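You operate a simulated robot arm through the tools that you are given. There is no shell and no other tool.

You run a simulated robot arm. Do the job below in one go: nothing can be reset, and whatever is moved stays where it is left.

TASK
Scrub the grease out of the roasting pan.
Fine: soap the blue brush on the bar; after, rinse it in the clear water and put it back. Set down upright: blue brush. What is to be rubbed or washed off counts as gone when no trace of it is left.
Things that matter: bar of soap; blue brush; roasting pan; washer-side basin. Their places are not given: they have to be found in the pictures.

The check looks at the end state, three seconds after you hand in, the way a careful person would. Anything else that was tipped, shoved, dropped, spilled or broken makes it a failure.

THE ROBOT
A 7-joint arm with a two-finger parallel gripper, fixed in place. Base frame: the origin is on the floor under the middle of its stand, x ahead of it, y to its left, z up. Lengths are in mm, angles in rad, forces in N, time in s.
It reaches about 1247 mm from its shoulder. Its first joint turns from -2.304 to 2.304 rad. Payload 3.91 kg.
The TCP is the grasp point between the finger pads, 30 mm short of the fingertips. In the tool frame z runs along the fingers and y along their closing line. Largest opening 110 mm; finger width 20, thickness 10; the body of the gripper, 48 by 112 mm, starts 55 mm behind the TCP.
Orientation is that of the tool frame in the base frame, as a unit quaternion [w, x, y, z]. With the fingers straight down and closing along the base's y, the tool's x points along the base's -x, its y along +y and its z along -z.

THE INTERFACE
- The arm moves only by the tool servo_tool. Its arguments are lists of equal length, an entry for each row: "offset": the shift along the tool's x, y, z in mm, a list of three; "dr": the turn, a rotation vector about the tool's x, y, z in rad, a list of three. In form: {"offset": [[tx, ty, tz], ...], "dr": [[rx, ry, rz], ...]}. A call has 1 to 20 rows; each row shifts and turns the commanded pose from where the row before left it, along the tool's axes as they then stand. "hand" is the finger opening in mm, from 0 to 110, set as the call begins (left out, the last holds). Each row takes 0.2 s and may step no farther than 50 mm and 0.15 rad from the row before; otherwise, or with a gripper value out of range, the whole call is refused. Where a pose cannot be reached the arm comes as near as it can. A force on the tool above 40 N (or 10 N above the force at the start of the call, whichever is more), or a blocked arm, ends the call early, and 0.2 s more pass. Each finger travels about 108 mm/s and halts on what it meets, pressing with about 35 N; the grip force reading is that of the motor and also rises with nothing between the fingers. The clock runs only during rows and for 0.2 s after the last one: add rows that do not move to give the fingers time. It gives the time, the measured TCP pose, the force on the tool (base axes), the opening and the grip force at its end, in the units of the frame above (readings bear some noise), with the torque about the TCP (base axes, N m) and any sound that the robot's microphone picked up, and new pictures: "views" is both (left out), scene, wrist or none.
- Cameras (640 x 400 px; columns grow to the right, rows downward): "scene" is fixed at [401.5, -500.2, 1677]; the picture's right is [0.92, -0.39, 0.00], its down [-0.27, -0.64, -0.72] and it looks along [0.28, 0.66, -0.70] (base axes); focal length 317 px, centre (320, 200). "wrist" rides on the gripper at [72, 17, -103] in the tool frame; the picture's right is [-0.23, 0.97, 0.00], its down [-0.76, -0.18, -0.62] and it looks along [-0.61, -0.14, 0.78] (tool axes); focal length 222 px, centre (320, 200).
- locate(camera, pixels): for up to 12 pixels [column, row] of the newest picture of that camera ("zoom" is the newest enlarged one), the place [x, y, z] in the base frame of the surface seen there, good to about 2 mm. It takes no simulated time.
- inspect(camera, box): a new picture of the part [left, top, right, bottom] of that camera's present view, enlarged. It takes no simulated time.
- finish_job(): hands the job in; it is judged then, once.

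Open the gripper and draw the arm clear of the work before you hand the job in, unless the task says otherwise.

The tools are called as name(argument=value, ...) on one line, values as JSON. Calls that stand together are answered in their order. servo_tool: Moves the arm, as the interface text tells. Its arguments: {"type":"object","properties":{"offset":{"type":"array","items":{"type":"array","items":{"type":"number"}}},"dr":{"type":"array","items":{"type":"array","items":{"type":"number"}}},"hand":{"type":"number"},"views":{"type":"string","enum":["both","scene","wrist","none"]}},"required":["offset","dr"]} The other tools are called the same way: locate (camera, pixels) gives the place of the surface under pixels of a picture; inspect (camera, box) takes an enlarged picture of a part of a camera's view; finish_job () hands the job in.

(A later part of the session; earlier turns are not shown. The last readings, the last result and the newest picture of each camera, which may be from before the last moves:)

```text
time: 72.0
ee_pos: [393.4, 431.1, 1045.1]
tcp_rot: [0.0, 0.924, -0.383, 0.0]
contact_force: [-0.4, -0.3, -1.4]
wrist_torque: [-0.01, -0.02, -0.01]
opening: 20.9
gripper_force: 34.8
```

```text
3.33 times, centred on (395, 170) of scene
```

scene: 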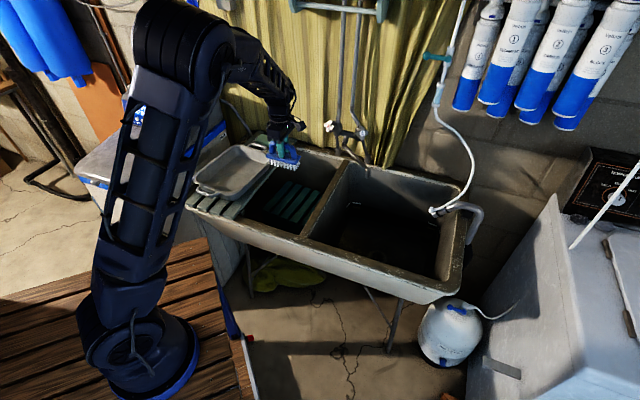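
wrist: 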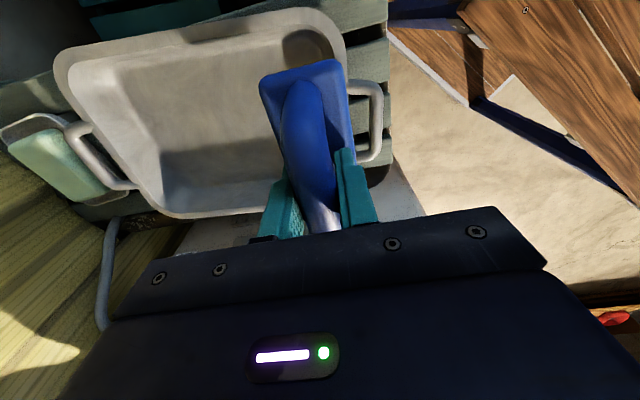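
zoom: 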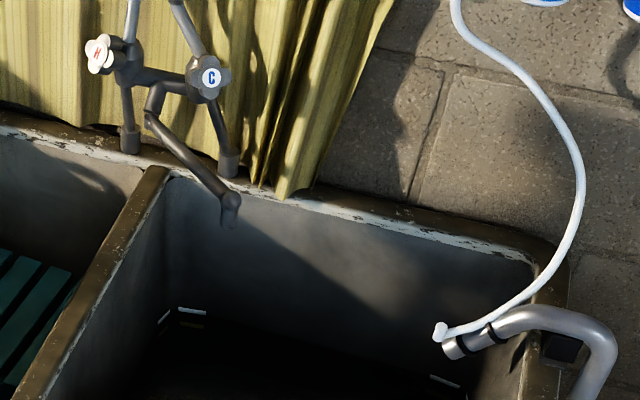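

The spout end is at (913,258) z 919–954 and hose end at (1075,72) z≈830–870. I'll rinse at about s=590, t=680, ~190 mm clear of both; moving there at z≈1045.

servo_tool(offset=[[44, -7, 0], [44, -7, 0], [44, -7, 0], [44, -7, 0], [44, -7, 0], [44, -7, 0], [44, -7, 0], [44, -7, 0], [44, -7, 0], [44, -7, 0], [44, -7, 0], [44, -7, 0], [44, -7, 0], [44, -6, 0]], dr=[[0, 0, 0], [0, 0, 0], [0, 0, 0], [0, 0, 0], [0, 0, 0], [0, 0, 0], [0, 0, 0], [0, 0, 0], [0, 0, 0], [0, 0, 0], [0, 0, 0], [0, 0, 0], [0, 0, 0], [0, 0, 0]], views="both")

```text
time: 75.0
ee_pos: [900.8, 63.4, 1047.3]
tcp_rot: [0.0, 0.924, -0.382, 0.0]
contact_force: [-0.9, 1.5, -0.4]
wrist_torque: [-0.02, 0.01, 0.02]
opening: 21.2
gripper_force: 34.9
```

scene: 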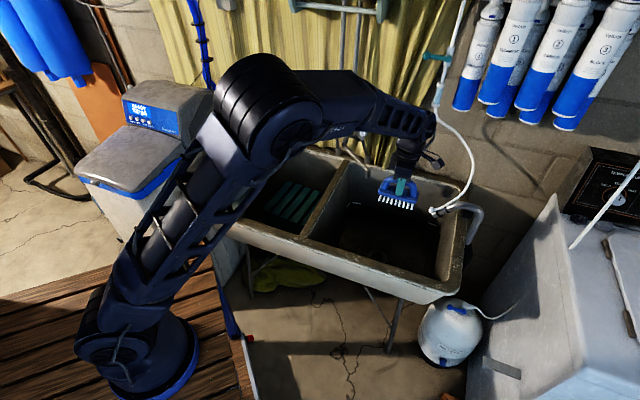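
wrist: 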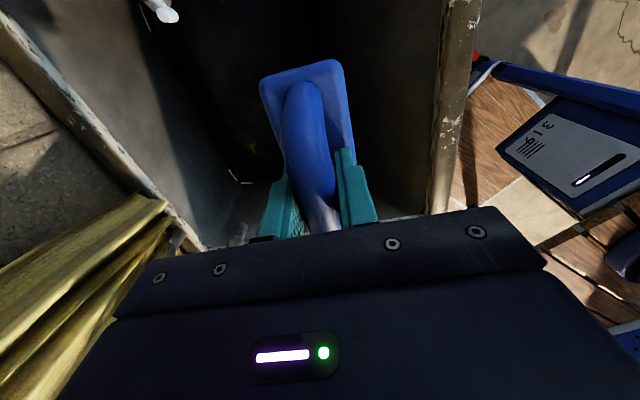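

The arm reached over the right basin. I descend 150 mm and look at the basin and forearm clearance.

servo_tool(offset=[[0, 0, 40], [0, 0, 40], [0, 0, 40], [0, 0, 40], [0, 0, 0]], dr=[[0, 0, 0], [0, 0, 0], [0, 0, 0], [0, 0, 0], [0, 0, 0]], views="both")

inspect(camera="scene", box=[320, 160, 480, 290])

inspect(camera="wrist", box=[140, 0, 480, 240])

```text
time: 76.2
ee_pos: [898.0, 65.2, 886.2]
tcp_rot: [0.001, 0.924, -0.382, -0.001]
contact_force: [0.4, 0.8, -0.6]
wrist_torque: [0.02, -0.03, 0.0]
opening: 21.2
gripper_force: 35.3
```

scene: 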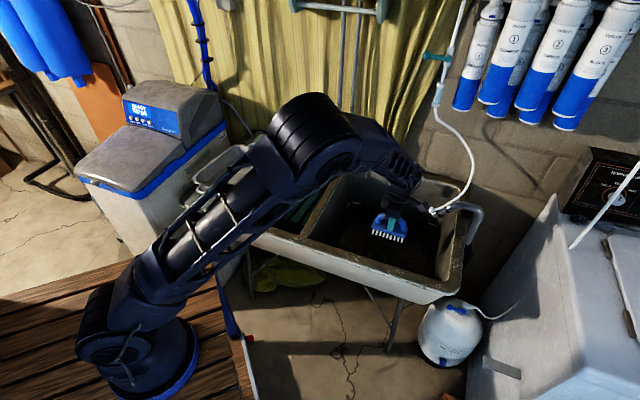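
wrist: 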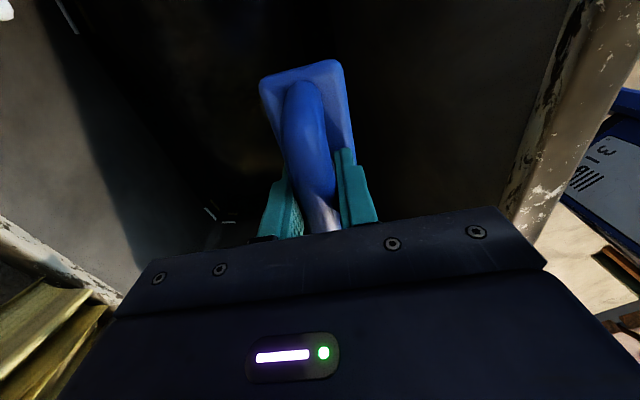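

```text
3.08 times, centred on (400, 225) of scene
```

zoom: 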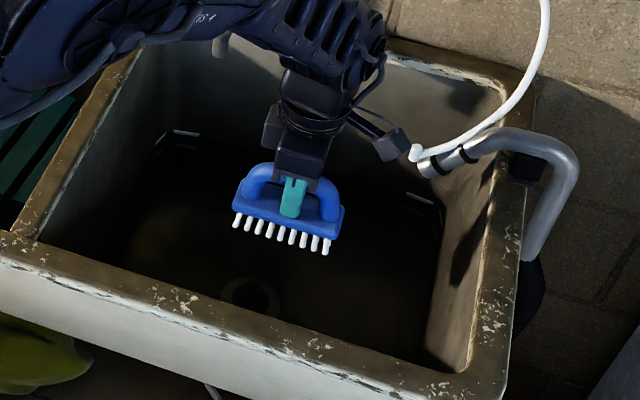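

```text
1.67 times, centred on (310, 120) of wrist
```

zoom: 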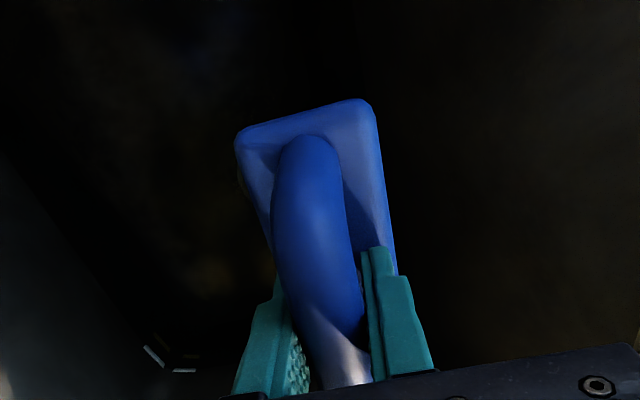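

The elbow appears near the divider/spout in the picture; I locate arm points to check clearance before descending further.

locate(camera="scene", pixels=[[310, 135], [345, 150], [320, 180], [370, 160], [395, 185], [350, 175], [280, 165], [335, 110], [410, 180], [240, 200], [390, 165], [340, 170]])

```text
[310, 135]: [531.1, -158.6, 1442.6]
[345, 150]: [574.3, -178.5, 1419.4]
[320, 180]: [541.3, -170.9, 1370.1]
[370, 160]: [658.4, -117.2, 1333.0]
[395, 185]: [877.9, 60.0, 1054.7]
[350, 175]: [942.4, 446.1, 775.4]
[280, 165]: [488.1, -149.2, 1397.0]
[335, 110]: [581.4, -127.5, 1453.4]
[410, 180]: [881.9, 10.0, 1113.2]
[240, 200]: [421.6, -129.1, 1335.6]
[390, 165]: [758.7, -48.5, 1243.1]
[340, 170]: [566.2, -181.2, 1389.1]
```

The elbow is actually at (550,−150,1420), high and clear. I descend to TCP z≈690 and look for the water surface.

servo_tool(offset=[[0, 0, 40], [0, 0, 40], [0, 0, 40], [0, 0, 40], [0, 0, 36], [0, 0, 0]], dr=[[0, 0, 0], [0, 0, 0], [0, 0, 0], [0, 0, 0], [0, 0, 0], [0, 0, 0]], views="both")

inspect(camera="scene", box=[340, 190, 460, 270])

```text
time: 77.6
ee_pos: [897.5, 65.1, 689.1]
tcp_rot: [-0.001, 0.924, -0.383, -0.001]
contact_force: [-0.7, 0.5, -2.5]
wrist_torque: [0.02, 0.0, -0.01]
opening: 21.1
gripper_force: 35.3
```

scene: 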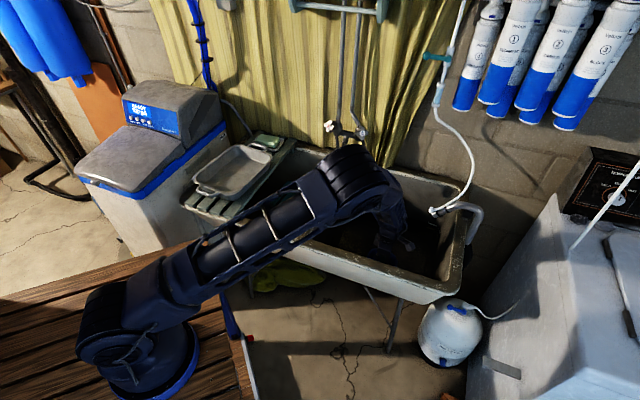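
wrist: 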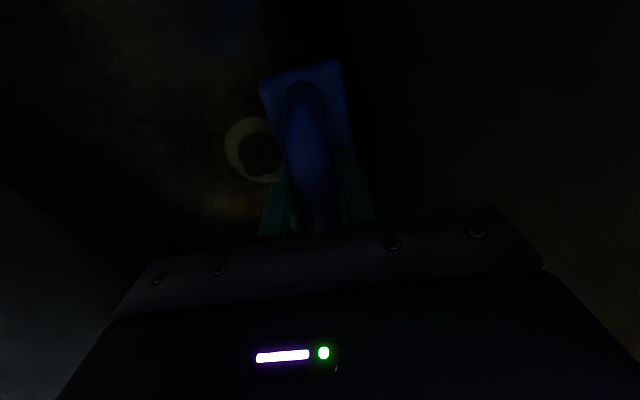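

```text
5.00 times, centred on (400, 230) of scene
```

zoom: 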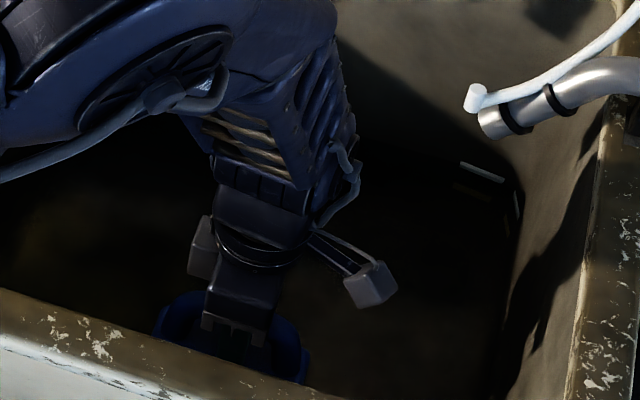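

It's dark in the basin, but the drain ring is visible at wrist (245,150). I locate floor points and the forearm's distance to the rim.

locate(camera="wrist", pixels=[[232, 150], [255, 122], [250, 150], [200, 100], [200, 200], [390, 150], [250, 50], [120, 150], [330, 30], [450, 120]])

locate(camera="scene", pixels=[[350, 215], [320, 225], [370, 205], [385, 225], [395, 240], [400, 265], [340, 180], [300, 210], [415, 247], [380, 190]])

```text
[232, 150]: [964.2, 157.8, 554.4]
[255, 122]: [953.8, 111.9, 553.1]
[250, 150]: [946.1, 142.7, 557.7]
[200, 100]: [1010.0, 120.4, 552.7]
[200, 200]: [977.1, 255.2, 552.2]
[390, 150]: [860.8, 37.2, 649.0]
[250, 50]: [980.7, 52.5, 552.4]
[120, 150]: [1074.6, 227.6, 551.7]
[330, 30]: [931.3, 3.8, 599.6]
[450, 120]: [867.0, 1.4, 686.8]
```

```text
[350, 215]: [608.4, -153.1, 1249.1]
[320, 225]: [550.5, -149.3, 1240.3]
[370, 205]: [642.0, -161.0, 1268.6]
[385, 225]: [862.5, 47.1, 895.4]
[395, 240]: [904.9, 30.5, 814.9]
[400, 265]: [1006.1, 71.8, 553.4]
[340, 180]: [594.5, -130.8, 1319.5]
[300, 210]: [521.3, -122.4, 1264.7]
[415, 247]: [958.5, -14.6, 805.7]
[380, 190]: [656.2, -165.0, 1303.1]
```

Important: the front wall slopes inward (t≈661 at z=600, ≈686 at the floor), so the brush is only about 8 mm from it. I move 50 mm toward the back (t≈730) before dipping.

servo_tool(offset=[[0, -17, 0], [0, -17, 0], [0, -16, 0], [0, 0, 0]], dr=[[0, 0, 0], [0, 0, 0], [0, 0, 0], [0, 0, 0]], views="wrist")

locate(camera="wrist", pixels=[[230, 150], [255, 122], [260, 180], [390, 150], [420, 120], [330, 30], [450, 120], [380, 60], [360, 130], [250, 100]])

inspect(camera="wrist", box=[140, 0, 480, 240])

```text
time: 78.6
ee_pos: [933.4, 100.9, 689.7]
tcp_rot: [0.0, 0.924, -0.383, 0.0]
contact_force: [-1.1, 0.3, -1.2]
wrist_torque: [0.03, 0.03, -0.03]
opening: 21.2
gripper_force: 34.8
```

wrist: 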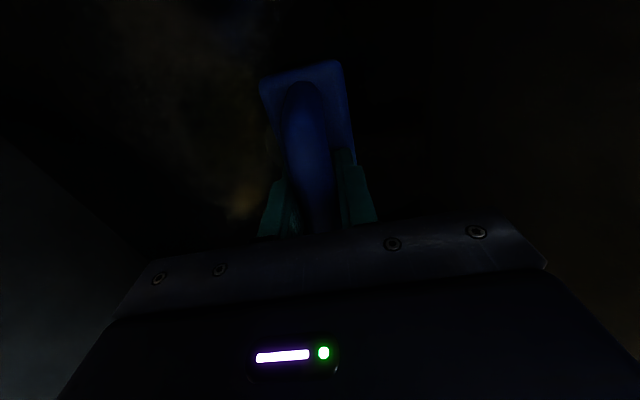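

```text
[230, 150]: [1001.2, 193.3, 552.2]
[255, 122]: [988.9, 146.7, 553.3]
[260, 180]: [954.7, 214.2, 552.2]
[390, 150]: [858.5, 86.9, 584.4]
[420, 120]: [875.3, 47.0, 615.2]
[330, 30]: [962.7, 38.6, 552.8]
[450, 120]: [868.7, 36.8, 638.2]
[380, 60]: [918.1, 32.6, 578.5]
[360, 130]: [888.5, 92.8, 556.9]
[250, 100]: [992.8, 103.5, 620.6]
```

```text
1.67 times, centred on (310, 120) of wrist
```

zoom: 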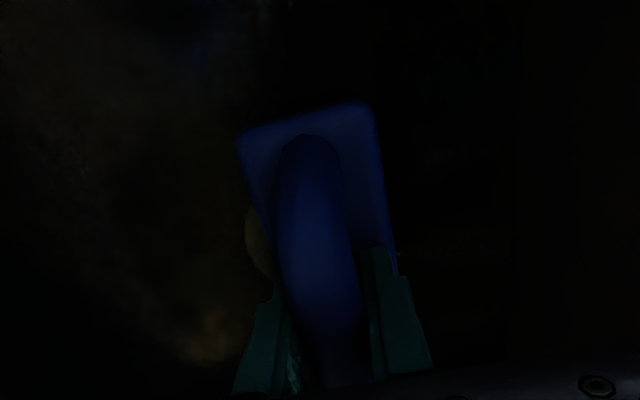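

The brownish blotch at (245,200) is the curtain's reflection, so there is a water surface. The wall is now ~40 mm away; I lower gently to TCP z≈657 so only the bristles dip.

servo_tool(offset=[[0, 0, 8], [0, 0, 8], [0, 0, 8], [0, 0, 8], [0, 0, 0]], dr=[[0, 0, 0], [0, 0, 0], [0, 0, 0], [0, 0, 0], [0, 0, 0]], views="wrist")

inspect(camera="wrist", box=[200, 30, 400, 180])

```text
time: 79.8
ee_pos: [935.3, 101.0, 657.9]
tcp_rot: [0.0, 0.924, -0.382, 0.0]
contact_force: [-0.9, -1.5, 5.6]
wrist_torque: [0.17, 0.12, 0.01]
opening: 21.4
gripper_force: 35.0
```

wrist: 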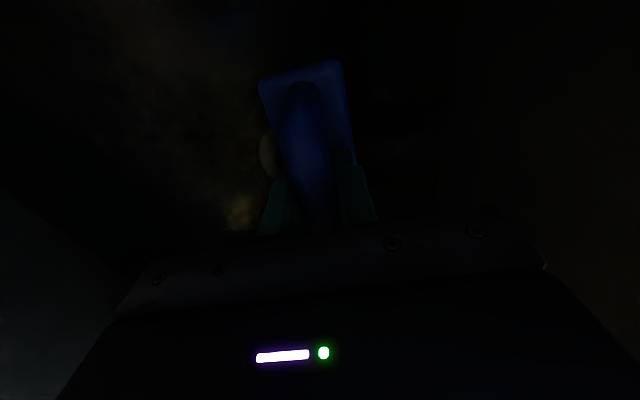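

```text
2.67 times, centred on (300, 105) of wrist
```

zoom: 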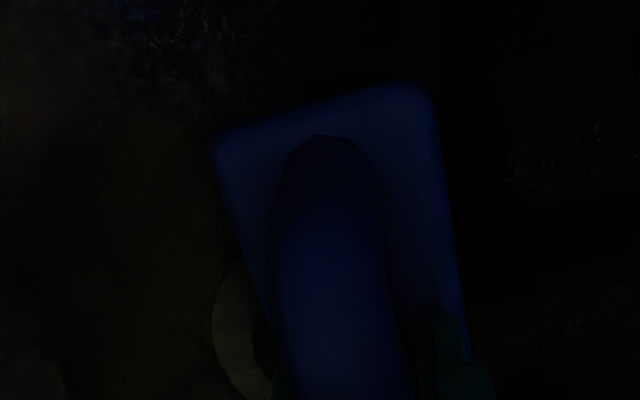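

Force jumped to about +7 N with a torque that points to contact ~30 mm on the −s side: likely the drain stopper (s≈562, t≈750, top z≈580). I back up 25 mm and shift away from it.

servo_tool(offset=[[0, 0, -13], [0, 0, -12], [16, 9, 0], [16, 9, 0], [0, 0, 0]], dr=[[0, 0, 0], [0, 0, 0], [0, 0, 0], [0, 0, 0], [0, 0, 0]], views="wrist")

locate(camera="wrist", pixels=[[225, 165], [235, 165], [245, 165], [255, 165], [235, 150], [245, 150], [255, 150], [245, 180], [255, 180], [250, 195], [390, 150], [350, 40]])

inspect(camera="wrist", box=[180, 80, 340, 220])

```text
time: 81.0
ee_pos: [943.6, 65.9, 682.2]
tcp_rot: [0.0, 0.924, -0.382, 0.0]
contact_force: [-1.0, 0.7, -2.2]
wrist_torque: [0.0, 0.0, 0.04]
opening: 21.0
gripper_force: 34.4
```

wrist: 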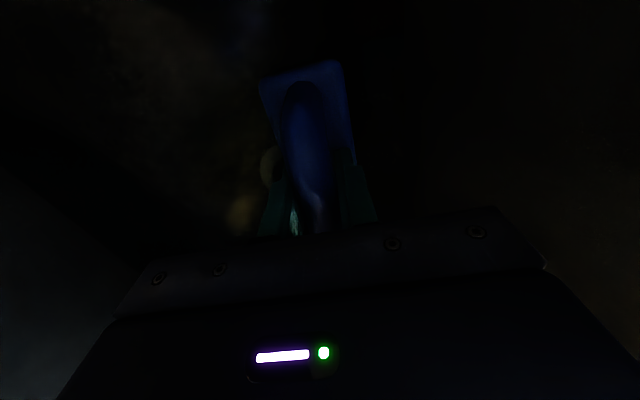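

```text
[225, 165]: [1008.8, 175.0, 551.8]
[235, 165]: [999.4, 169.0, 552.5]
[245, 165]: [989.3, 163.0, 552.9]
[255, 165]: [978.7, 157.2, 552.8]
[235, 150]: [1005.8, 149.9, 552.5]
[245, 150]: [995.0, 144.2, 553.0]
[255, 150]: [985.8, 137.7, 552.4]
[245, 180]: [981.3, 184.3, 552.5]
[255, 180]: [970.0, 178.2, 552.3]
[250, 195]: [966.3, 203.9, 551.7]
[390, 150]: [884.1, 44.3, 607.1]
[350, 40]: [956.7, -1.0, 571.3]
```

```text
2.86 times, centred on (260, 150) of wrist
```

zoom: 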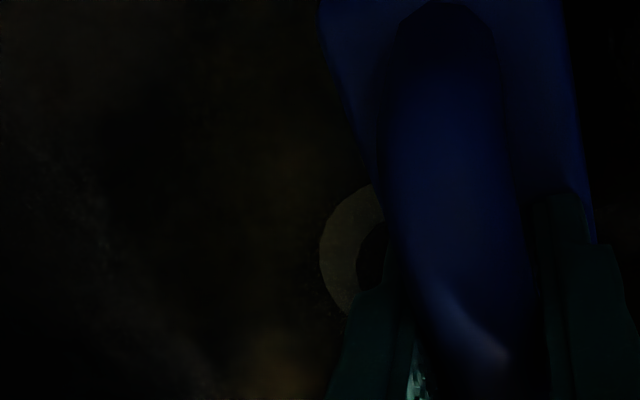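

Now at s≈621, t≈714, with ~20 mm to the front wall and clear of the stopper. I lower in small steps again watching the force.

servo_tool(offset=[[0, 0, 8], [0, 0, 8], [0, 0, 6], [0, 0, 0], [0, 0, 0]], dr=[[0, 0, 0], [0, 0, 0], [0, 0, 0], [0, 0, 0], [0, 0, 0]], views="none")

servo_tool(offset=[[0, 0, 4], [0, 0, 0], [0, 0, 0]], dr=[[0, 0, 0], [0, 0, 0], [0, 0, 0]], views="wrist")

```text
time: 82.2
ee_pos: [943.2, 65.1, 660.4]
tcp_rot: [0.0, 0.924, -0.383, 0.0]
contact_force: [-0.6, 0.7, -0.3]
wrist_torque: [0.03, 0.03, -0.03]
opening: 21.0
gripper_force: 34.9
```

```text
time: 83.0
ee_pos: [943.2, 64.9, 656.9]
tcp_rot: [0.001, 0.924, -0.383, 0.0]
contact_force: [-0.3, 0.1, -1.1]
wrist_torque: [0.01, 0.0, 0.02]
opening: 20.8
gripper_force: 34.7
```

wrist: 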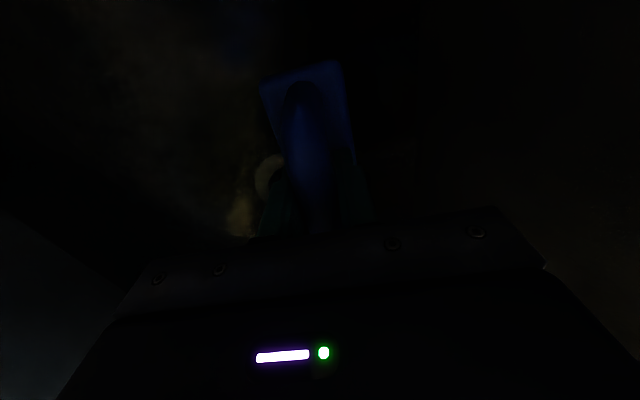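

No contact here, which confirms the earlier touch was the stopper. I dip a further 11 mm so the bristles are well submerged.

servo_tool(offset=[[8, 0, 4], [8, 0, 4], [0, 0, 3], [0, 0, 0]], dr=[[0, 0, 0], [0, 0, 0], [0, 0, 0], [0, 0, 0]], views="both")

inspect(camera="wrist", box=[200, 30, 400, 155])

locate(camera="wrist", pixels=[[275, 90], [322, 70], [335, 110], [290, 78], [390, 150], [370, 60], [240, 100], [350, 40]])

```text
time: 84.0
ee_pos: [955.1, 53.4, 644.3]
tcp_rot: [-0.001, 0.924, -0.383, 0.001]
contact_force: [0.1, 0.3, -1.5]
wrist_torque: [-0.01, -0.02, 0.01]
opening: 20.8
gripper_force: 35.2
```

scene: 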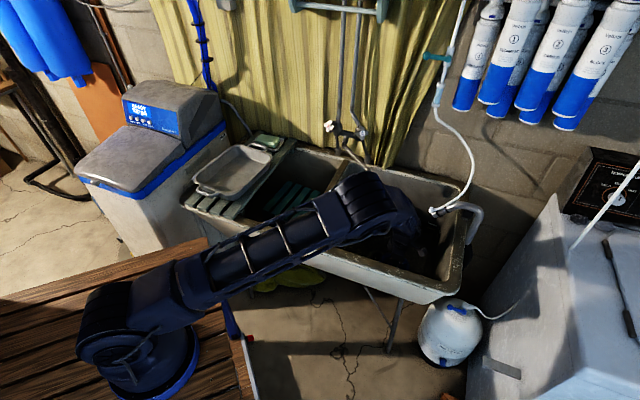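
wrist: 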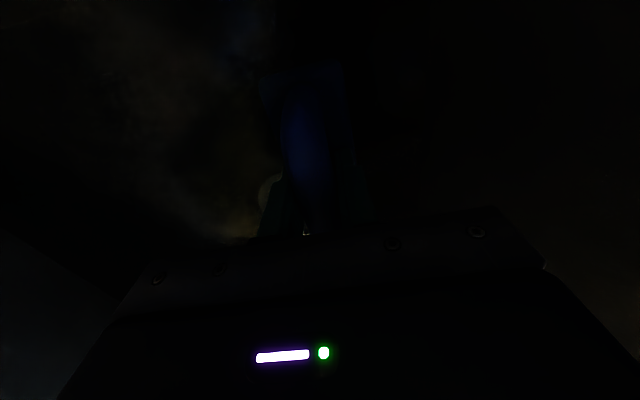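

```text
3.20 times, centred on (300, 92) of wrist
```

zoom: 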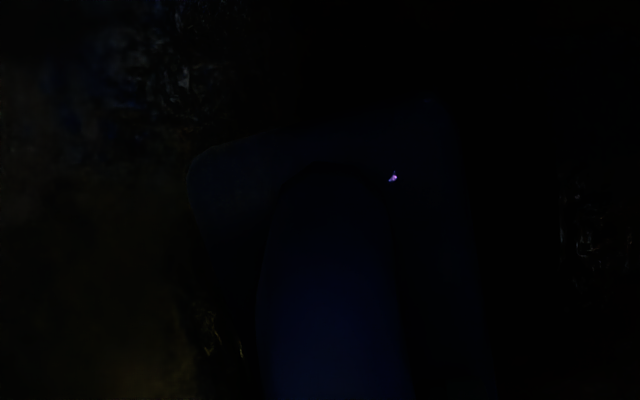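

```text
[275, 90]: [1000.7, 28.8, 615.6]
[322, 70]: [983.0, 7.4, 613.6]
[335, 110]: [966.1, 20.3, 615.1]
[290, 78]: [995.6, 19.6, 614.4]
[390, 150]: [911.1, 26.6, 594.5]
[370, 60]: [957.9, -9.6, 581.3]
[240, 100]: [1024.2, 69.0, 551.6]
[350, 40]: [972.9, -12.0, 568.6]
```

The block top is at z≈615 and rippled reflections surround it, so the bristles are under water. I swish gently along s and back.

servo_tool(offset=[[10, 0, 0], [10, 0, 0], [-10, 0, 0], [-10, 0, 0], [-8, 0, 0], [8, 0, 0], [10, 0, 0], [10, 0, 0], [-10, 0, 0], [-10, 0, 0], [0, -6, 0], [0, 6, 0], [0, -6, 0], [0, 6, 0], [10, 0, 0], [10, 0, 0], [-10, 0, 0], [-10, 0, 0], [0, 0, 0]], dr=[[0, 0, 0], [0, 0, 0], [0, 0, 0], [0, 0, 0], [0, 0, 0], [0, 0, 0], [0, 0, 0], [0, 0, 0], [0, 0, 0], [0, 0, 0], [0, 0, 0], [0, 0, 0], [0, 0, 0], [0, 0, 0], [0, 0, 0], [0, 0, 0], [0, 0, 0], [0, 0, 0], [0, 0, 0]], views="none")

servo_tool(offset=[[10, 0, 0], [10, 0, 0], [-10, 0, 0], [-10, 0, 0], [0, 0, -10], [0, 0, -10], [0, 0, 10], [0, 0, 10], [10, 0, 0], [10, 0, 0], [-10, 0, 0], [-10, 0, 0], [10, 0, 0], [10, 0, 0], [-10, 0, 0], [-10, 0, 0], [0, 0, 0]], dr=[[0, 0, 0], [0, 0, 0], [0, 0, 0], [0, 0, 0], [0, 0, 0], [0, 0, 0], [0, 0, 0], [0, 0, 0], [0, 0, 0], [0, 0, 0], [0, 0, 0], [0, 0, 0], [0, 0, 0], [0, 0, 0], [0, 0, 0], [0, 0, 0], [0, 0, 0]], views="wrist")

```text
time: 88.0
ee_pos: [955.1, 53.7, 645.2]
tcp_rot: [0.0, 0.924, -0.383, 0.0]
contact_force: [0.0, 0.5, -2.6]
wrist_torque: [-0.01, -0.02, 0.01]
opening: 21.3
gripper_force: 34.2
```

```text
time: 91.6
ee_pos: [955.5, 54.2, 645.1]
tcp_rot: [0.0, 0.924, -0.383, 0.001]
contact_force: [0.2, 0.0, -1.0]
wrist_torque: [-0.01, 0.01, 0.03]
opening: 21.0
gripper_force: 35.1
```

wrist: 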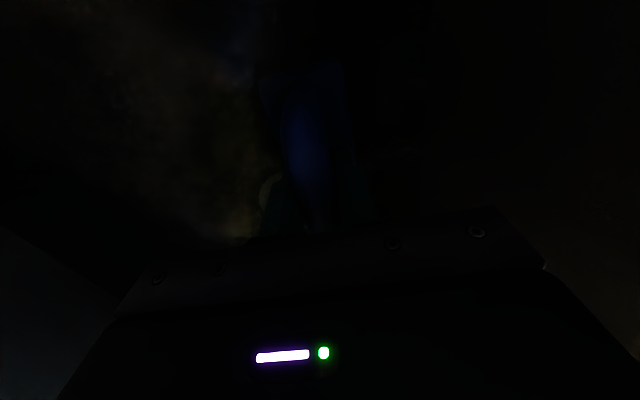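

The bristles were swished under water for about 7 s. I lift slowly, letting it drain above the basin, then rise to travel height.

servo_tool(offset=[[0, 0, -15], [0, 0, -20], [0, 0, -20], [0, 0, -20], [0, 0, 0], [0, 0, 0], [0, 0, 0], [0, 0, 0], [0, 0, -40], [0, 0, -40], [0, 0, -45], [0, 0, -45], [0, 0, -45], [0, 0, -45], [0, 0, -45], [0, 0, -25], [0, 0, 0], [0, 0, 0]], dr=[[0, 0, 0], [0, 0, 0], [0, 0, 0], [0, 0, 0], [0, 0, 0], [0, 0, 0], [0, 0, 0], [0, 0, 0], [0, 0, 0], [0, 0, 0], [0, 0, 0], [0, 0, 0], [0, 0, 0], [0, 0, 0], [0, 0, 0], [0, 0, 0], [0, 0, 0], [0, 0, 0]], views="both")

inspect(camera="scene", box=[360, 150, 456, 225])

```text
time: 95.4
ee_pos: [955.9, 53.3, 1050.2]
tcp_rot: [0.0, 0.924, -0.382, 0.001]
contact_force: [0.3, 0.5, -2.1]
wrist_torque: [0.0, -0.04, 0.01]
opening: 21.1
gripper_force: 35.1
```

scene: 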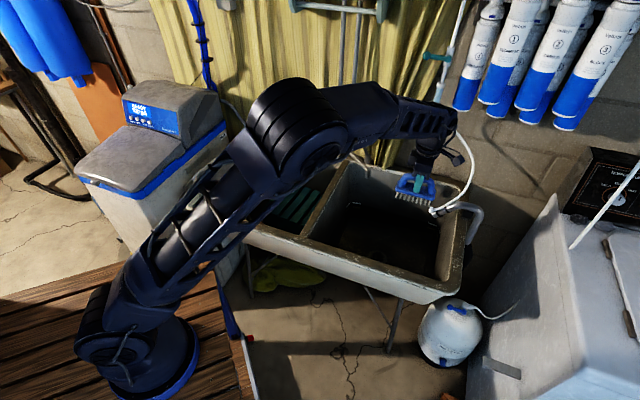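
wrist: 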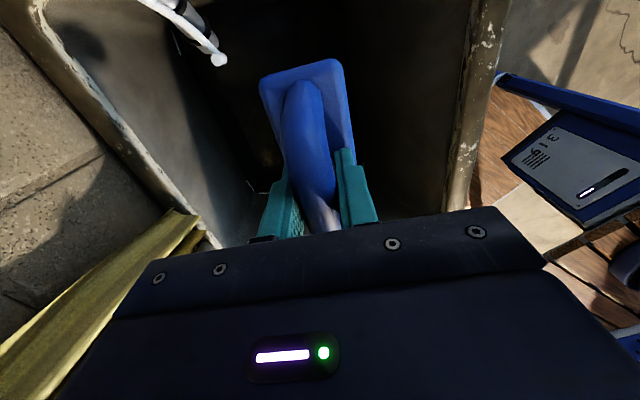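

```text
5.33 times, centred on (408, 188) of scene
```

zoom: 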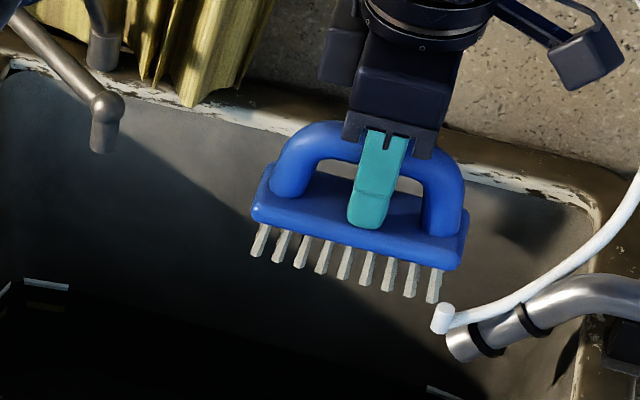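

The bristles' colour changed from soapy white to plain grey. I zoom closer to see whether any soap or grease is left on them.

inspect(camera="scene", box=[392, 172, 440, 212])

locate(camera="wrist", pixels=[[262, 82], [340, 62], [268, 110], [352, 140], [322, 70], [345, 120], [275, 85], [305, 78]])

```text
10.00 times, centred on (416, 192) of scene
```

zoom: 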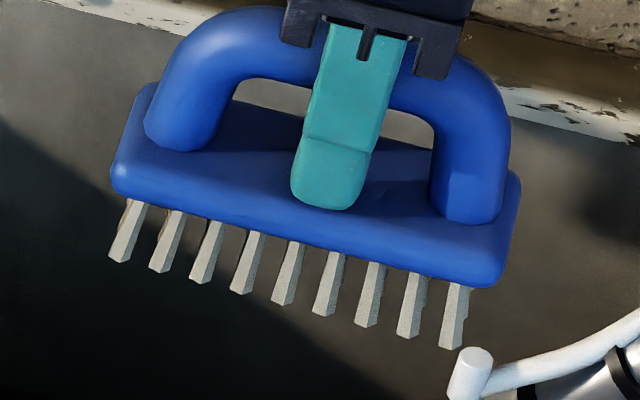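

```text
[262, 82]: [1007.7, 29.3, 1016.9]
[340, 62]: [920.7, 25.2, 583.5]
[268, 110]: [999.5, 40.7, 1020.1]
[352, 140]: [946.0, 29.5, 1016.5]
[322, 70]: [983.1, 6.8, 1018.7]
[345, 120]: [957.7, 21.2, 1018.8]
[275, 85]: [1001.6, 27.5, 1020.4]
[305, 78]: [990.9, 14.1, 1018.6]
```

Bristles look clean and free of soap. I check the brush's position in the grip by locating its far end edge.

locate(camera="wrist", pixels=[[296, 74], [296, 72], [296, 70], [296, 68], [296, 66], [354, 150], [351, 130], [268, 120], [266, 105], [264, 95]])

locate(camera="scene", pixels=[[395.5, 190], [396.5, 191.5], [435.5, 192], [434.5, 199.5], [433, 201], [395.8, 193], [415, 180], [407, 185]])

```text
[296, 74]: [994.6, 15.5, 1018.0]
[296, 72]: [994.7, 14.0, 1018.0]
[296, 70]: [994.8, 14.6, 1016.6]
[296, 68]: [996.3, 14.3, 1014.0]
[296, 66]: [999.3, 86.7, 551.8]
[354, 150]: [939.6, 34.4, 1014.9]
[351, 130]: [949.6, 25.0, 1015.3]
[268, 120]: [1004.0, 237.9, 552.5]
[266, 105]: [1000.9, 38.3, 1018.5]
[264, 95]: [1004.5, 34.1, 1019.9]
```

```text
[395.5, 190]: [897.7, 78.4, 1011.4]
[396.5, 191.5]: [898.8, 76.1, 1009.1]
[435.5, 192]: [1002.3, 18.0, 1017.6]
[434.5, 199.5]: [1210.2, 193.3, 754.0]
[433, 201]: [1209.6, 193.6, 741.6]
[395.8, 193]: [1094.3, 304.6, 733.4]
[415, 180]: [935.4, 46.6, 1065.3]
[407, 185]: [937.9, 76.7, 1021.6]
```

The brush is centred in the grip (block s 579–695 vs TCP 638) and level. I carry it back over its original place on the rack (665, 418).

servo_tool(offset=[[-42.2, 0, 0], [-42.2, 0, 0], [-42.2, 0, 0], [-42.2, 0, 0], [-42.2, -5, 0], [-42.2, -5, 0], [-42.2, -8, 0], [-42.2, -8, 0], [-42.2, -8, 0], [-42.2, -9, 0], [-42.2, -9.4, 0], [0, 0, 0]], dr=[[0, 0, 0], [0, 0, 0], [0, 0, 0], [0, 0, 0], [0, 0, 0], [0, 0, 0], [0, 0, 0], [0, 0, 0], [0, 0, 0], [0, 0, 0], [0, 0, 0], [0, 0, 0]], views="both")

```text
time: 98.0
ee_pos: [660.5, 420.1, 1050.9]
tcp_rot: [0.001, 0.924, -0.383, -0.001]
contact_force: [0.1, 0.6, -1.6]
wrist_torque: [0.03, 0.0, 0.0]
opening: 21.2
gripper_force: 35.6
```

scene: 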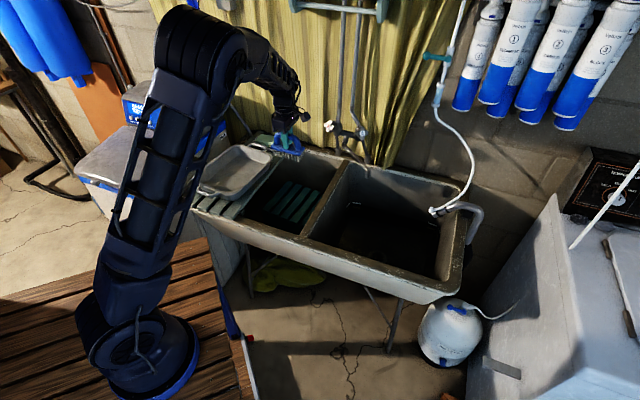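
wrist: 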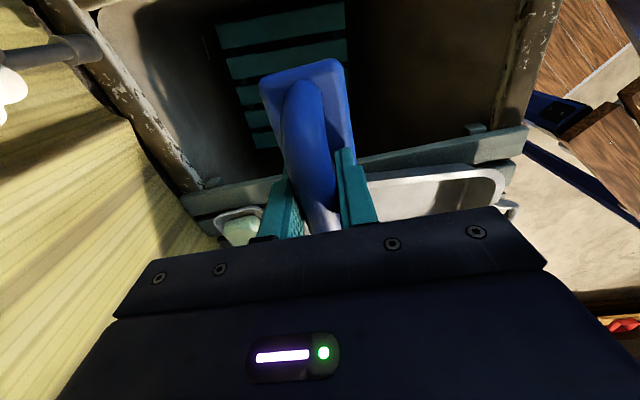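

I compare the bristles in this light with the first lift, then descend.

inspect(camera="scene", box=[255, 120, 319, 165])

servo_tool(offset=[[4, -2, 30], [0, 0, 40], [0, 0, 45], [0, 0, 45], [0, 0, 45], [0, 0, 45], [0, 0, 25], [0, 0, 0]], dr=[[0, 0, 0], [0, 0, 0], [0, 0, 0], [0, 0, 0], [0, 0, 0], [0, 0, 0], [0, 0, 0], [0, 0, 0]], views="wrist")

```text
8.89 times, centred on (287, 142) of scene
```

zoom: 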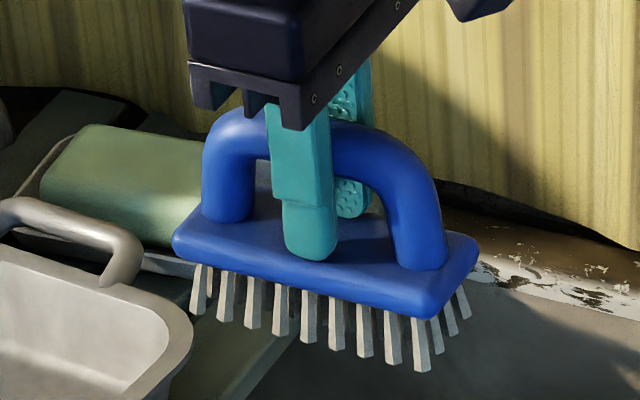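

```text
time: 99.8
ee_pos: [666.9, 416.5, 774.3]
tcp_rot: [0.0, 0.924, -0.383, 0.0]
contact_force: [0.9, 0.4, -1.2]
wrist_torque: [-0.01, -0.01, -0.04]
opening: 20.8
gripper_force: 35.2
```

wrist: 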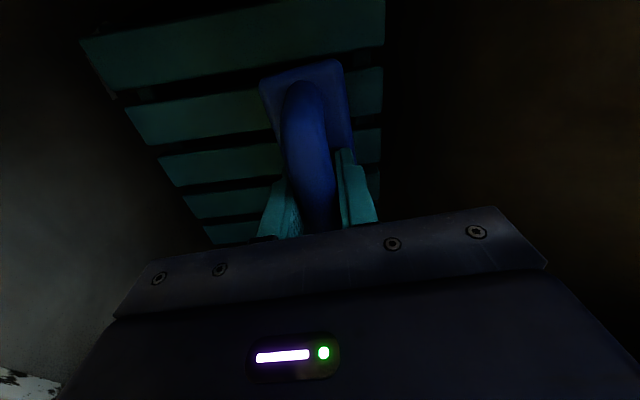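

Over the rack now at z=774. I lower to ~757, then feel for contact.

servo_tool(offset=[[-2.5, 0, 8], [0, 0, 8], [0, 0, 0]], dr=[[0, 0, 0], [0, 0, 0], [0, 0, 0]], views="none")

servo_tool(offset=[[0, 0, 1.5], [0, 0, 0]], dr=[[0, 0, 0], [0, 0, 0]], views="none")

servo_tool(offset=[[0, 0, 1.2], [0, 0, 0]], dr=[[0, 0, 0], [0, 0, 0]], views="wrist")

```text
time: 100.6
ee_pos: [664.6, 419.4, 760.2]
tcp_rot: [0.0, 0.924, -0.382, 0.0]
contact_force: [0.4, -0.3, -2.4]
wrist_torque: [-0.01, 0.0, -0.03]
opening: 21.0
gripper_force: 34.7
```

```text
time: 101.2
ee_pos: [665.8, 418.8, 757.8]
tcp_rot: [0.0, 0.924, -0.382, 0.0]
contact_force: [0.2, 0.8, -1.6]
wrist_torque: [0.0, -0.01, -0.01]
opening: 21.0
gripper_force: 35.5
```

```text
time: 101.8
ee_pos: [666.2, 419.6, 755.6]
tcp_rot: [-0.001, 0.924, -0.383, 0.0]
contact_force: [-0.2, -0.1, -0.7]
wrist_torque: [-0.04, 0.03, 0.01]
opening: 21.0
gripper_force: 35.0
```

wrist: 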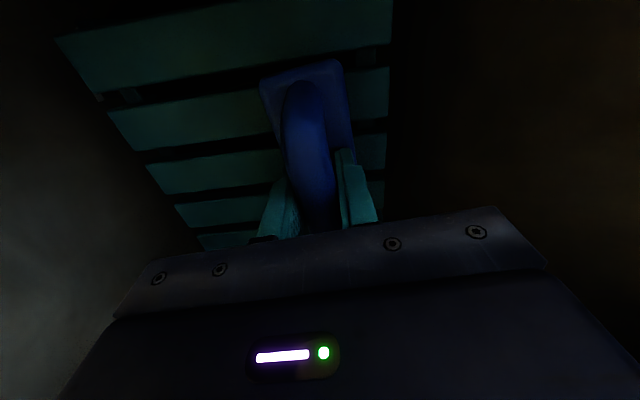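

Nearly touching (−0.7 N). I continue down in 0.7 mm steps until the rack takes the brush's weight.

servo_tool(offset=[[0, 0, 0.7], [0, 0, 0]], dr=[[0, 0, 0], [0, 0, 0]], views="none")

servo_tool(offset=[[0, 0, 0.7], [0, 0, 0]], dr=[[0, 0, 0], [0, 0, 0]], views="none")

```text
time: 102.4
ee_pos: [665.1, 420.0, 755.8]
tcp_rot: [0.0, 0.924, -0.382, -0.001]
contact_force: [-0.6, 0.0, -1.4]
wrist_torque: [0.0, 0.0, 0.0]
opening: 20.9
gripper_force: 35.2
```

```text
time: 103.0
ee_pos: [666.1, 418.5, 754.3]
tcp_rot: [0.0, 0.924, -0.383, 0.001]
contact_force: [0.4, -0.6, -0.9]
wrist_torque: [0.02, -0.02, 0.01]
opening: 21.1
gripper_force: 35.1
```

servo_tool(offset=[[0, 0, 0.7], [0, 0, 0]], dr=[[0, 0, 0], [0, 0, 0]], views="none")

```text
time: 103.6
ee_pos: [665.8, 419.0, 754.7]
tcp_rot: [0.0, 0.924, -0.383, 0.0]
contact_force: [0.2, -0.4, -1.7]
wrist_torque: [-0.01, -0.02, 0.0]
opening: 20.7
gripper_force: 35.1
```

Still about −1.7 N (no support yet). I keep stepping down by 0.8 mm.

servo_tool(offset=[[0, 0, 0.8], [0, 0, 0]], dr=[[0, 0, 0], [0, 0, 0]], views="none")

locate(camera="wrist", pixels=[[275, 85], [322, 70], [335, 110], [340, 130], [290, 78]])

```text
time: 104.2
ee_pos: [667.0, 418.7, 753.9]
tcp_rot: [0.0, 0.924, -0.382, 0.0]
contact_force: [-0.1, 0.7, -1.1]
wrist_torque: [-0.02, 0.02, -0.03]
opening: 20.8
gripper_force: 35.3
```

```text
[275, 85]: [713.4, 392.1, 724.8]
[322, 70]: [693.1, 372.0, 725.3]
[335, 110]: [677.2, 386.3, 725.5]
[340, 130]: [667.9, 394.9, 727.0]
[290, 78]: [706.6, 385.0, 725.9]
```

Block top was at z≈725 (rest height ≈721), so about 2 mm remain. I step down further.

servo_tool(offset=[[0, 0, 0.8], [0, 0, 0]], dr=[[0, 0, 0], [0, 0, 0]], views="none")

servo_tool(offset=[[0, 0, 0.8], [0, 0, 0]], dr=[[0, 0, 0], [0, 0, 0]], views="none")

```text
time: 104.8
ee_pos: [665.9, 419.4, 753.4]
tcp_rot: [0.0, 0.924, -0.383, 0.0]
contact_force: [0.1, -0.1, -1.4]
wrist_torque: [0.0, -0.01, 0.01]
opening: 21.2
gripper_force: 35.1
```

```text
time: 105.4
ee_pos: [666.6, 419.8, 752.4]
tcp_rot: [0.0, 0.924, -0.383, 0.0]
contact_force: [0.5, -0.6, -0.9]
wrist_torque: [0.01, 0.04, 0.01]
opening: 21.1
gripper_force: 34.9
```

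Still not supported; two more small steps.

servo_tool(offset=[[0, 0, 0.8], [0, 0, 0]], dr=[[0, 0, 0], [0, 0, 0]], views="none")

servo_tool(offset=[[0, 0, 0.6], [0, 0, 0]], dr=[[0, 0, 0], [0, 0, 0]], views="wrist")

locate(camera="wrist", pixels=[[275, 85], [322, 70], [335, 110], [340, 130], [290, 78]])

```text
time: 106.0
ee_pos: [664.6, 419.0, 752.2]
tcp_rot: [-0.001, 0.924, -0.383, 0.0]
contact_force: [1.5, -2.6, 15.4]
wrist_torque: [0.05, 0.03, 0.0]
opening: 21.1
gripper_force: 34.9
```

```text
time: 106.6
ee_pos: [664.1, 419.5, 752.0]
tcp_rot: [0.0, 0.924, -0.382, 0.001]
contact_force: [2.0, 0.5, 28.7]
wrist_torque: [0.0, -0.02, 0.01]
opening: 21.0
gripper_force: 34.9
```

wrist: 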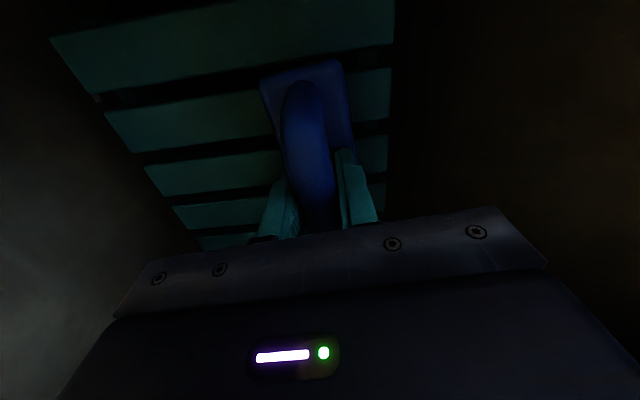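

```text
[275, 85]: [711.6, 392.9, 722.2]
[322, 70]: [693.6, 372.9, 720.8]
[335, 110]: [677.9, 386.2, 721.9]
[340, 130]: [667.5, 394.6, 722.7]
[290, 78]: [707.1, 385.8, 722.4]
```

Contact made (28 N), block top at its original ≈722 and level. I ease off 1.2 mm to unload, then open the fingers.

servo_tool(offset=[[0, 0, -0.6], [0, 0, -0.6], [0, 0, 0]], dr=[[0, 0, 0], [0, 0, 0], [0, 0, 0]], views="none")

```text
time: 107.4
ee_pos: [666.3, 418.2, 752.1]
tcp_rot: [0.0, 0.924, -0.383, 0.0]
contact_force: [1.4, 2.4, 19.4]
wrist_torque: [-0.02, 0.08, 0.01]
opening: 21.2
gripper_force: 35.0
```

Still 19 N; I ease up another 1 mm.

servo_tool(offset=[[0, 0, -0.5], [0, 0, -0.5], [0, 0, 0]], dr=[[0, 0, 0], [0, 0, 0], [0, 0, 0]], views="none")

```text
time: 108.2
ee_pos: [667.0, 417.0, 751.5]
tcp_rot: [0.001, 0.924, -0.382, -0.001]
contact_force: [-0.7, 0.6, 1.9]
wrist_torque: [0.0, 0.08, -0.01]
opening: 21.0
gripper_force: 35.3
```

Light contact at about 2 N, so the rack carries the brush. I open the fingers to 60 mm.

servo_tool(offset=[[0, 0, 0], [0, 0, 0], [0, 0, 0], [0, 0, 0]], dr=[[0, 0, 0], [0, 0, 0], [0, 0, 0], [0, 0, 0]], hand=60, views="wrist")

```text
time: 109.2
ee_pos: [666.8, 420.1, 753.3]
tcp_rot: [0.0, 0.924, -0.383, 0.0]
contact_force: [-0.2, 0.8, 0.2]
wrist_torque: [0.03, 0.01, -0.01]
opening: 60.1
gripper_force: 0.0
```

wrist: 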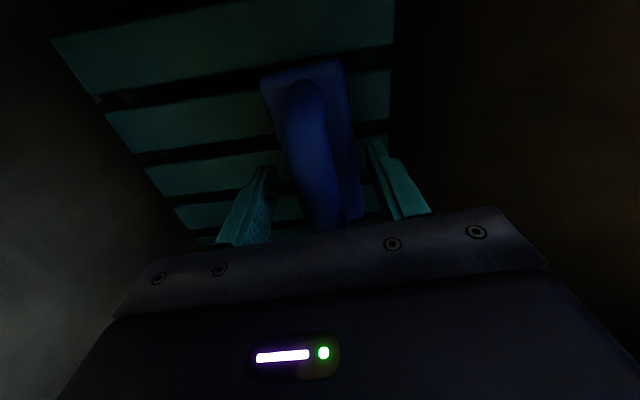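

The brush stands on the rack, free of the fingers on both sides. I raise the gripper straight up out of the basin.

servo_tool(offset=[[0, 0, -10], [0, 0, -30], [0, 0, -45], [0, 0, -45], [0, 0, -45], [0, 0, -45], [0, 0, -45], [0, 0, -45]], dr=[[0, 0, 0], [0, 0, 0], [0, 0, 0], [0, 0, 0], [0, 0, 0], [0, 0, 0], [0, 0, 0], [0, 0, 0]], views="both")

inspect(camera="scene", box=[260, 175, 324, 215])

locate(camera="scene", pixels=[[284.5, 195.5], [288, 194.8], [292, 196], [296, 197.4], [300, 199.5], [281.5, 204], [291, 208], [307, 206], [280, 205], [293, 203]])

```text
time: 111.0
ee_pos: [666.7, 420.1, 1062.4]
tcp_rot: [0.0, 0.924, -0.382, 0.0]
contact_force: [1.2, 0.8, 0.0]
wrist_torque: [0.01, 0.03, 0.0]
opening: 59.9
gripper_force: 0.1
```

scene: 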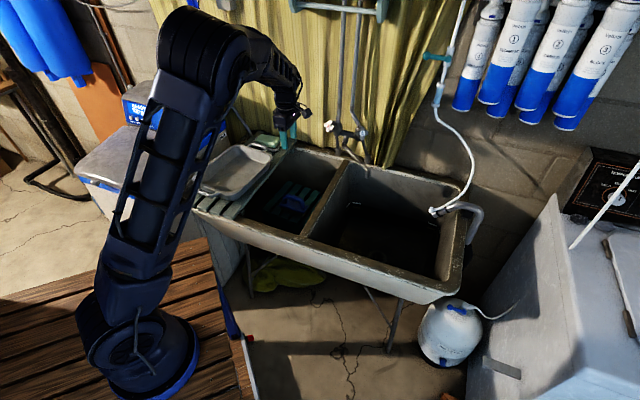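
wrist: 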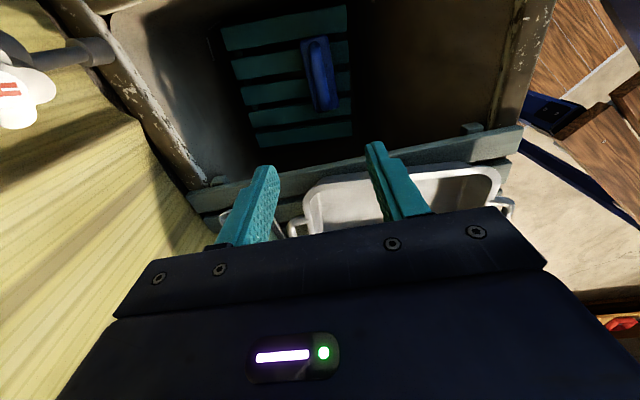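

```text
10.00 times, centred on (292, 195) of scene
```

zoom: 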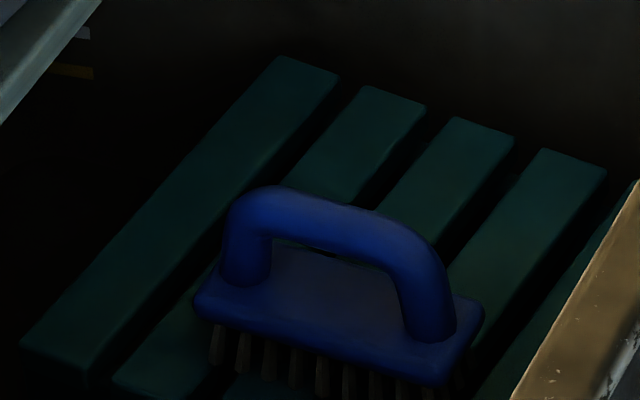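

```text
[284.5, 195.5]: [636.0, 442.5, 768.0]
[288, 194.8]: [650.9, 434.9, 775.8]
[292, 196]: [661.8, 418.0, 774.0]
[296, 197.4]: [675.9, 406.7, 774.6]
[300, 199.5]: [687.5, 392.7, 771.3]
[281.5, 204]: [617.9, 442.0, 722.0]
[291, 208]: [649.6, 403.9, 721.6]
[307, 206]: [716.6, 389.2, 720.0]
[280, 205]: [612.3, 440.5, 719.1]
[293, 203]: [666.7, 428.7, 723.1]
```

The brush is back within 1 mm of where it was (handle points match), upright on the rack. I retreat the arm up and back toward the start pose so I can check the pan, soap and basin unobstructed.

servo_tool(offset=[[0, 0, -40], [0, 0, -40], [0, 0, -40], [0, 0, -40], [0, 0, -40], [15, 35, 0], [15, 35, 0], [15, 35, 0], [15, 35, 0], [15, 35, 0], [15, 35, 0], [0, 0, 0]], dr=[[0, 0, 0], [0, 0, 0], [0, 0, 0], [0, 0, 0], [0, 0, 0], [0, 0, 0], [0, 0, 0], [0, 0, 0], [0, 0, 0], [0, 0, 0], [0, 0, 0], [0, 0, 0]], hand=110, views="both")

inspect(camera="scene", box=[180, 120, 340, 220])

inspect(camera="scene", box=[300, 150, 480, 262])

```text
time: 113.6
ee_pos: [581.1, 205.0, 1265.1]
tcp_rot: [0.001, 0.924, -0.382, 0.0]
contact_force: [-0.2, 0.8, 0.4]
wrist_torque: [-0.04, 0.02, 0.02]
opening: 110.2
gripper_force: 0.1
```

scene: 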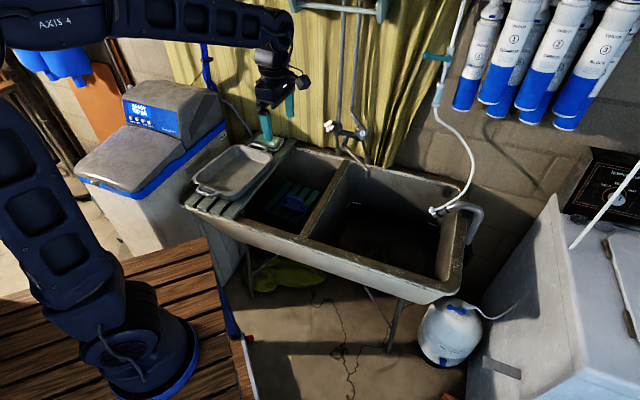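
wrist: 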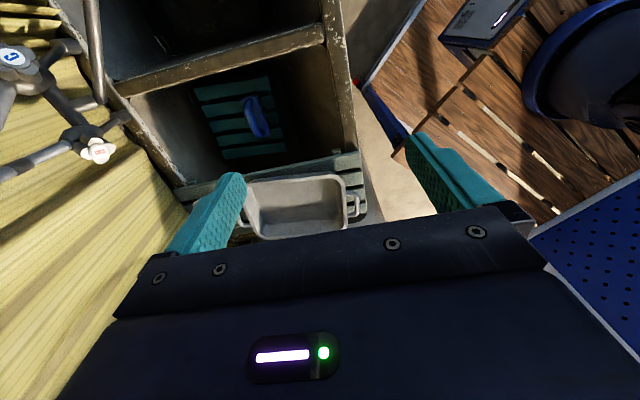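

```text
4.00 times, centred on (260, 170) of scene
```

zoom: 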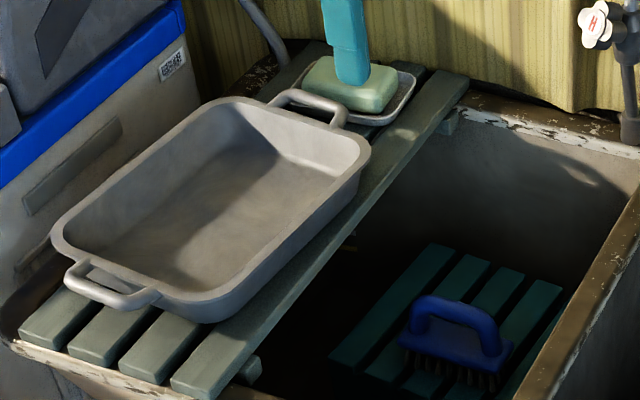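

```text
3.56 times, centred on (390, 206) of scene
```

zoom: 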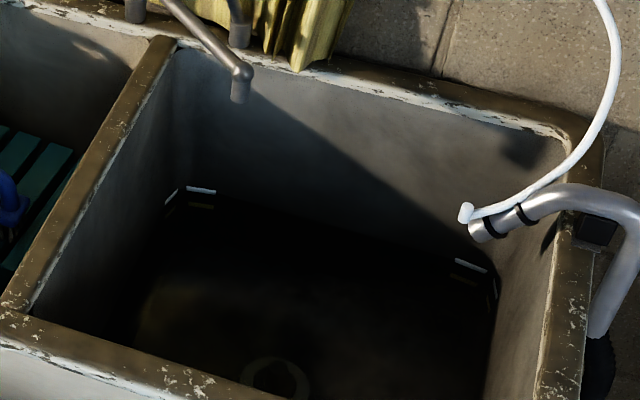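

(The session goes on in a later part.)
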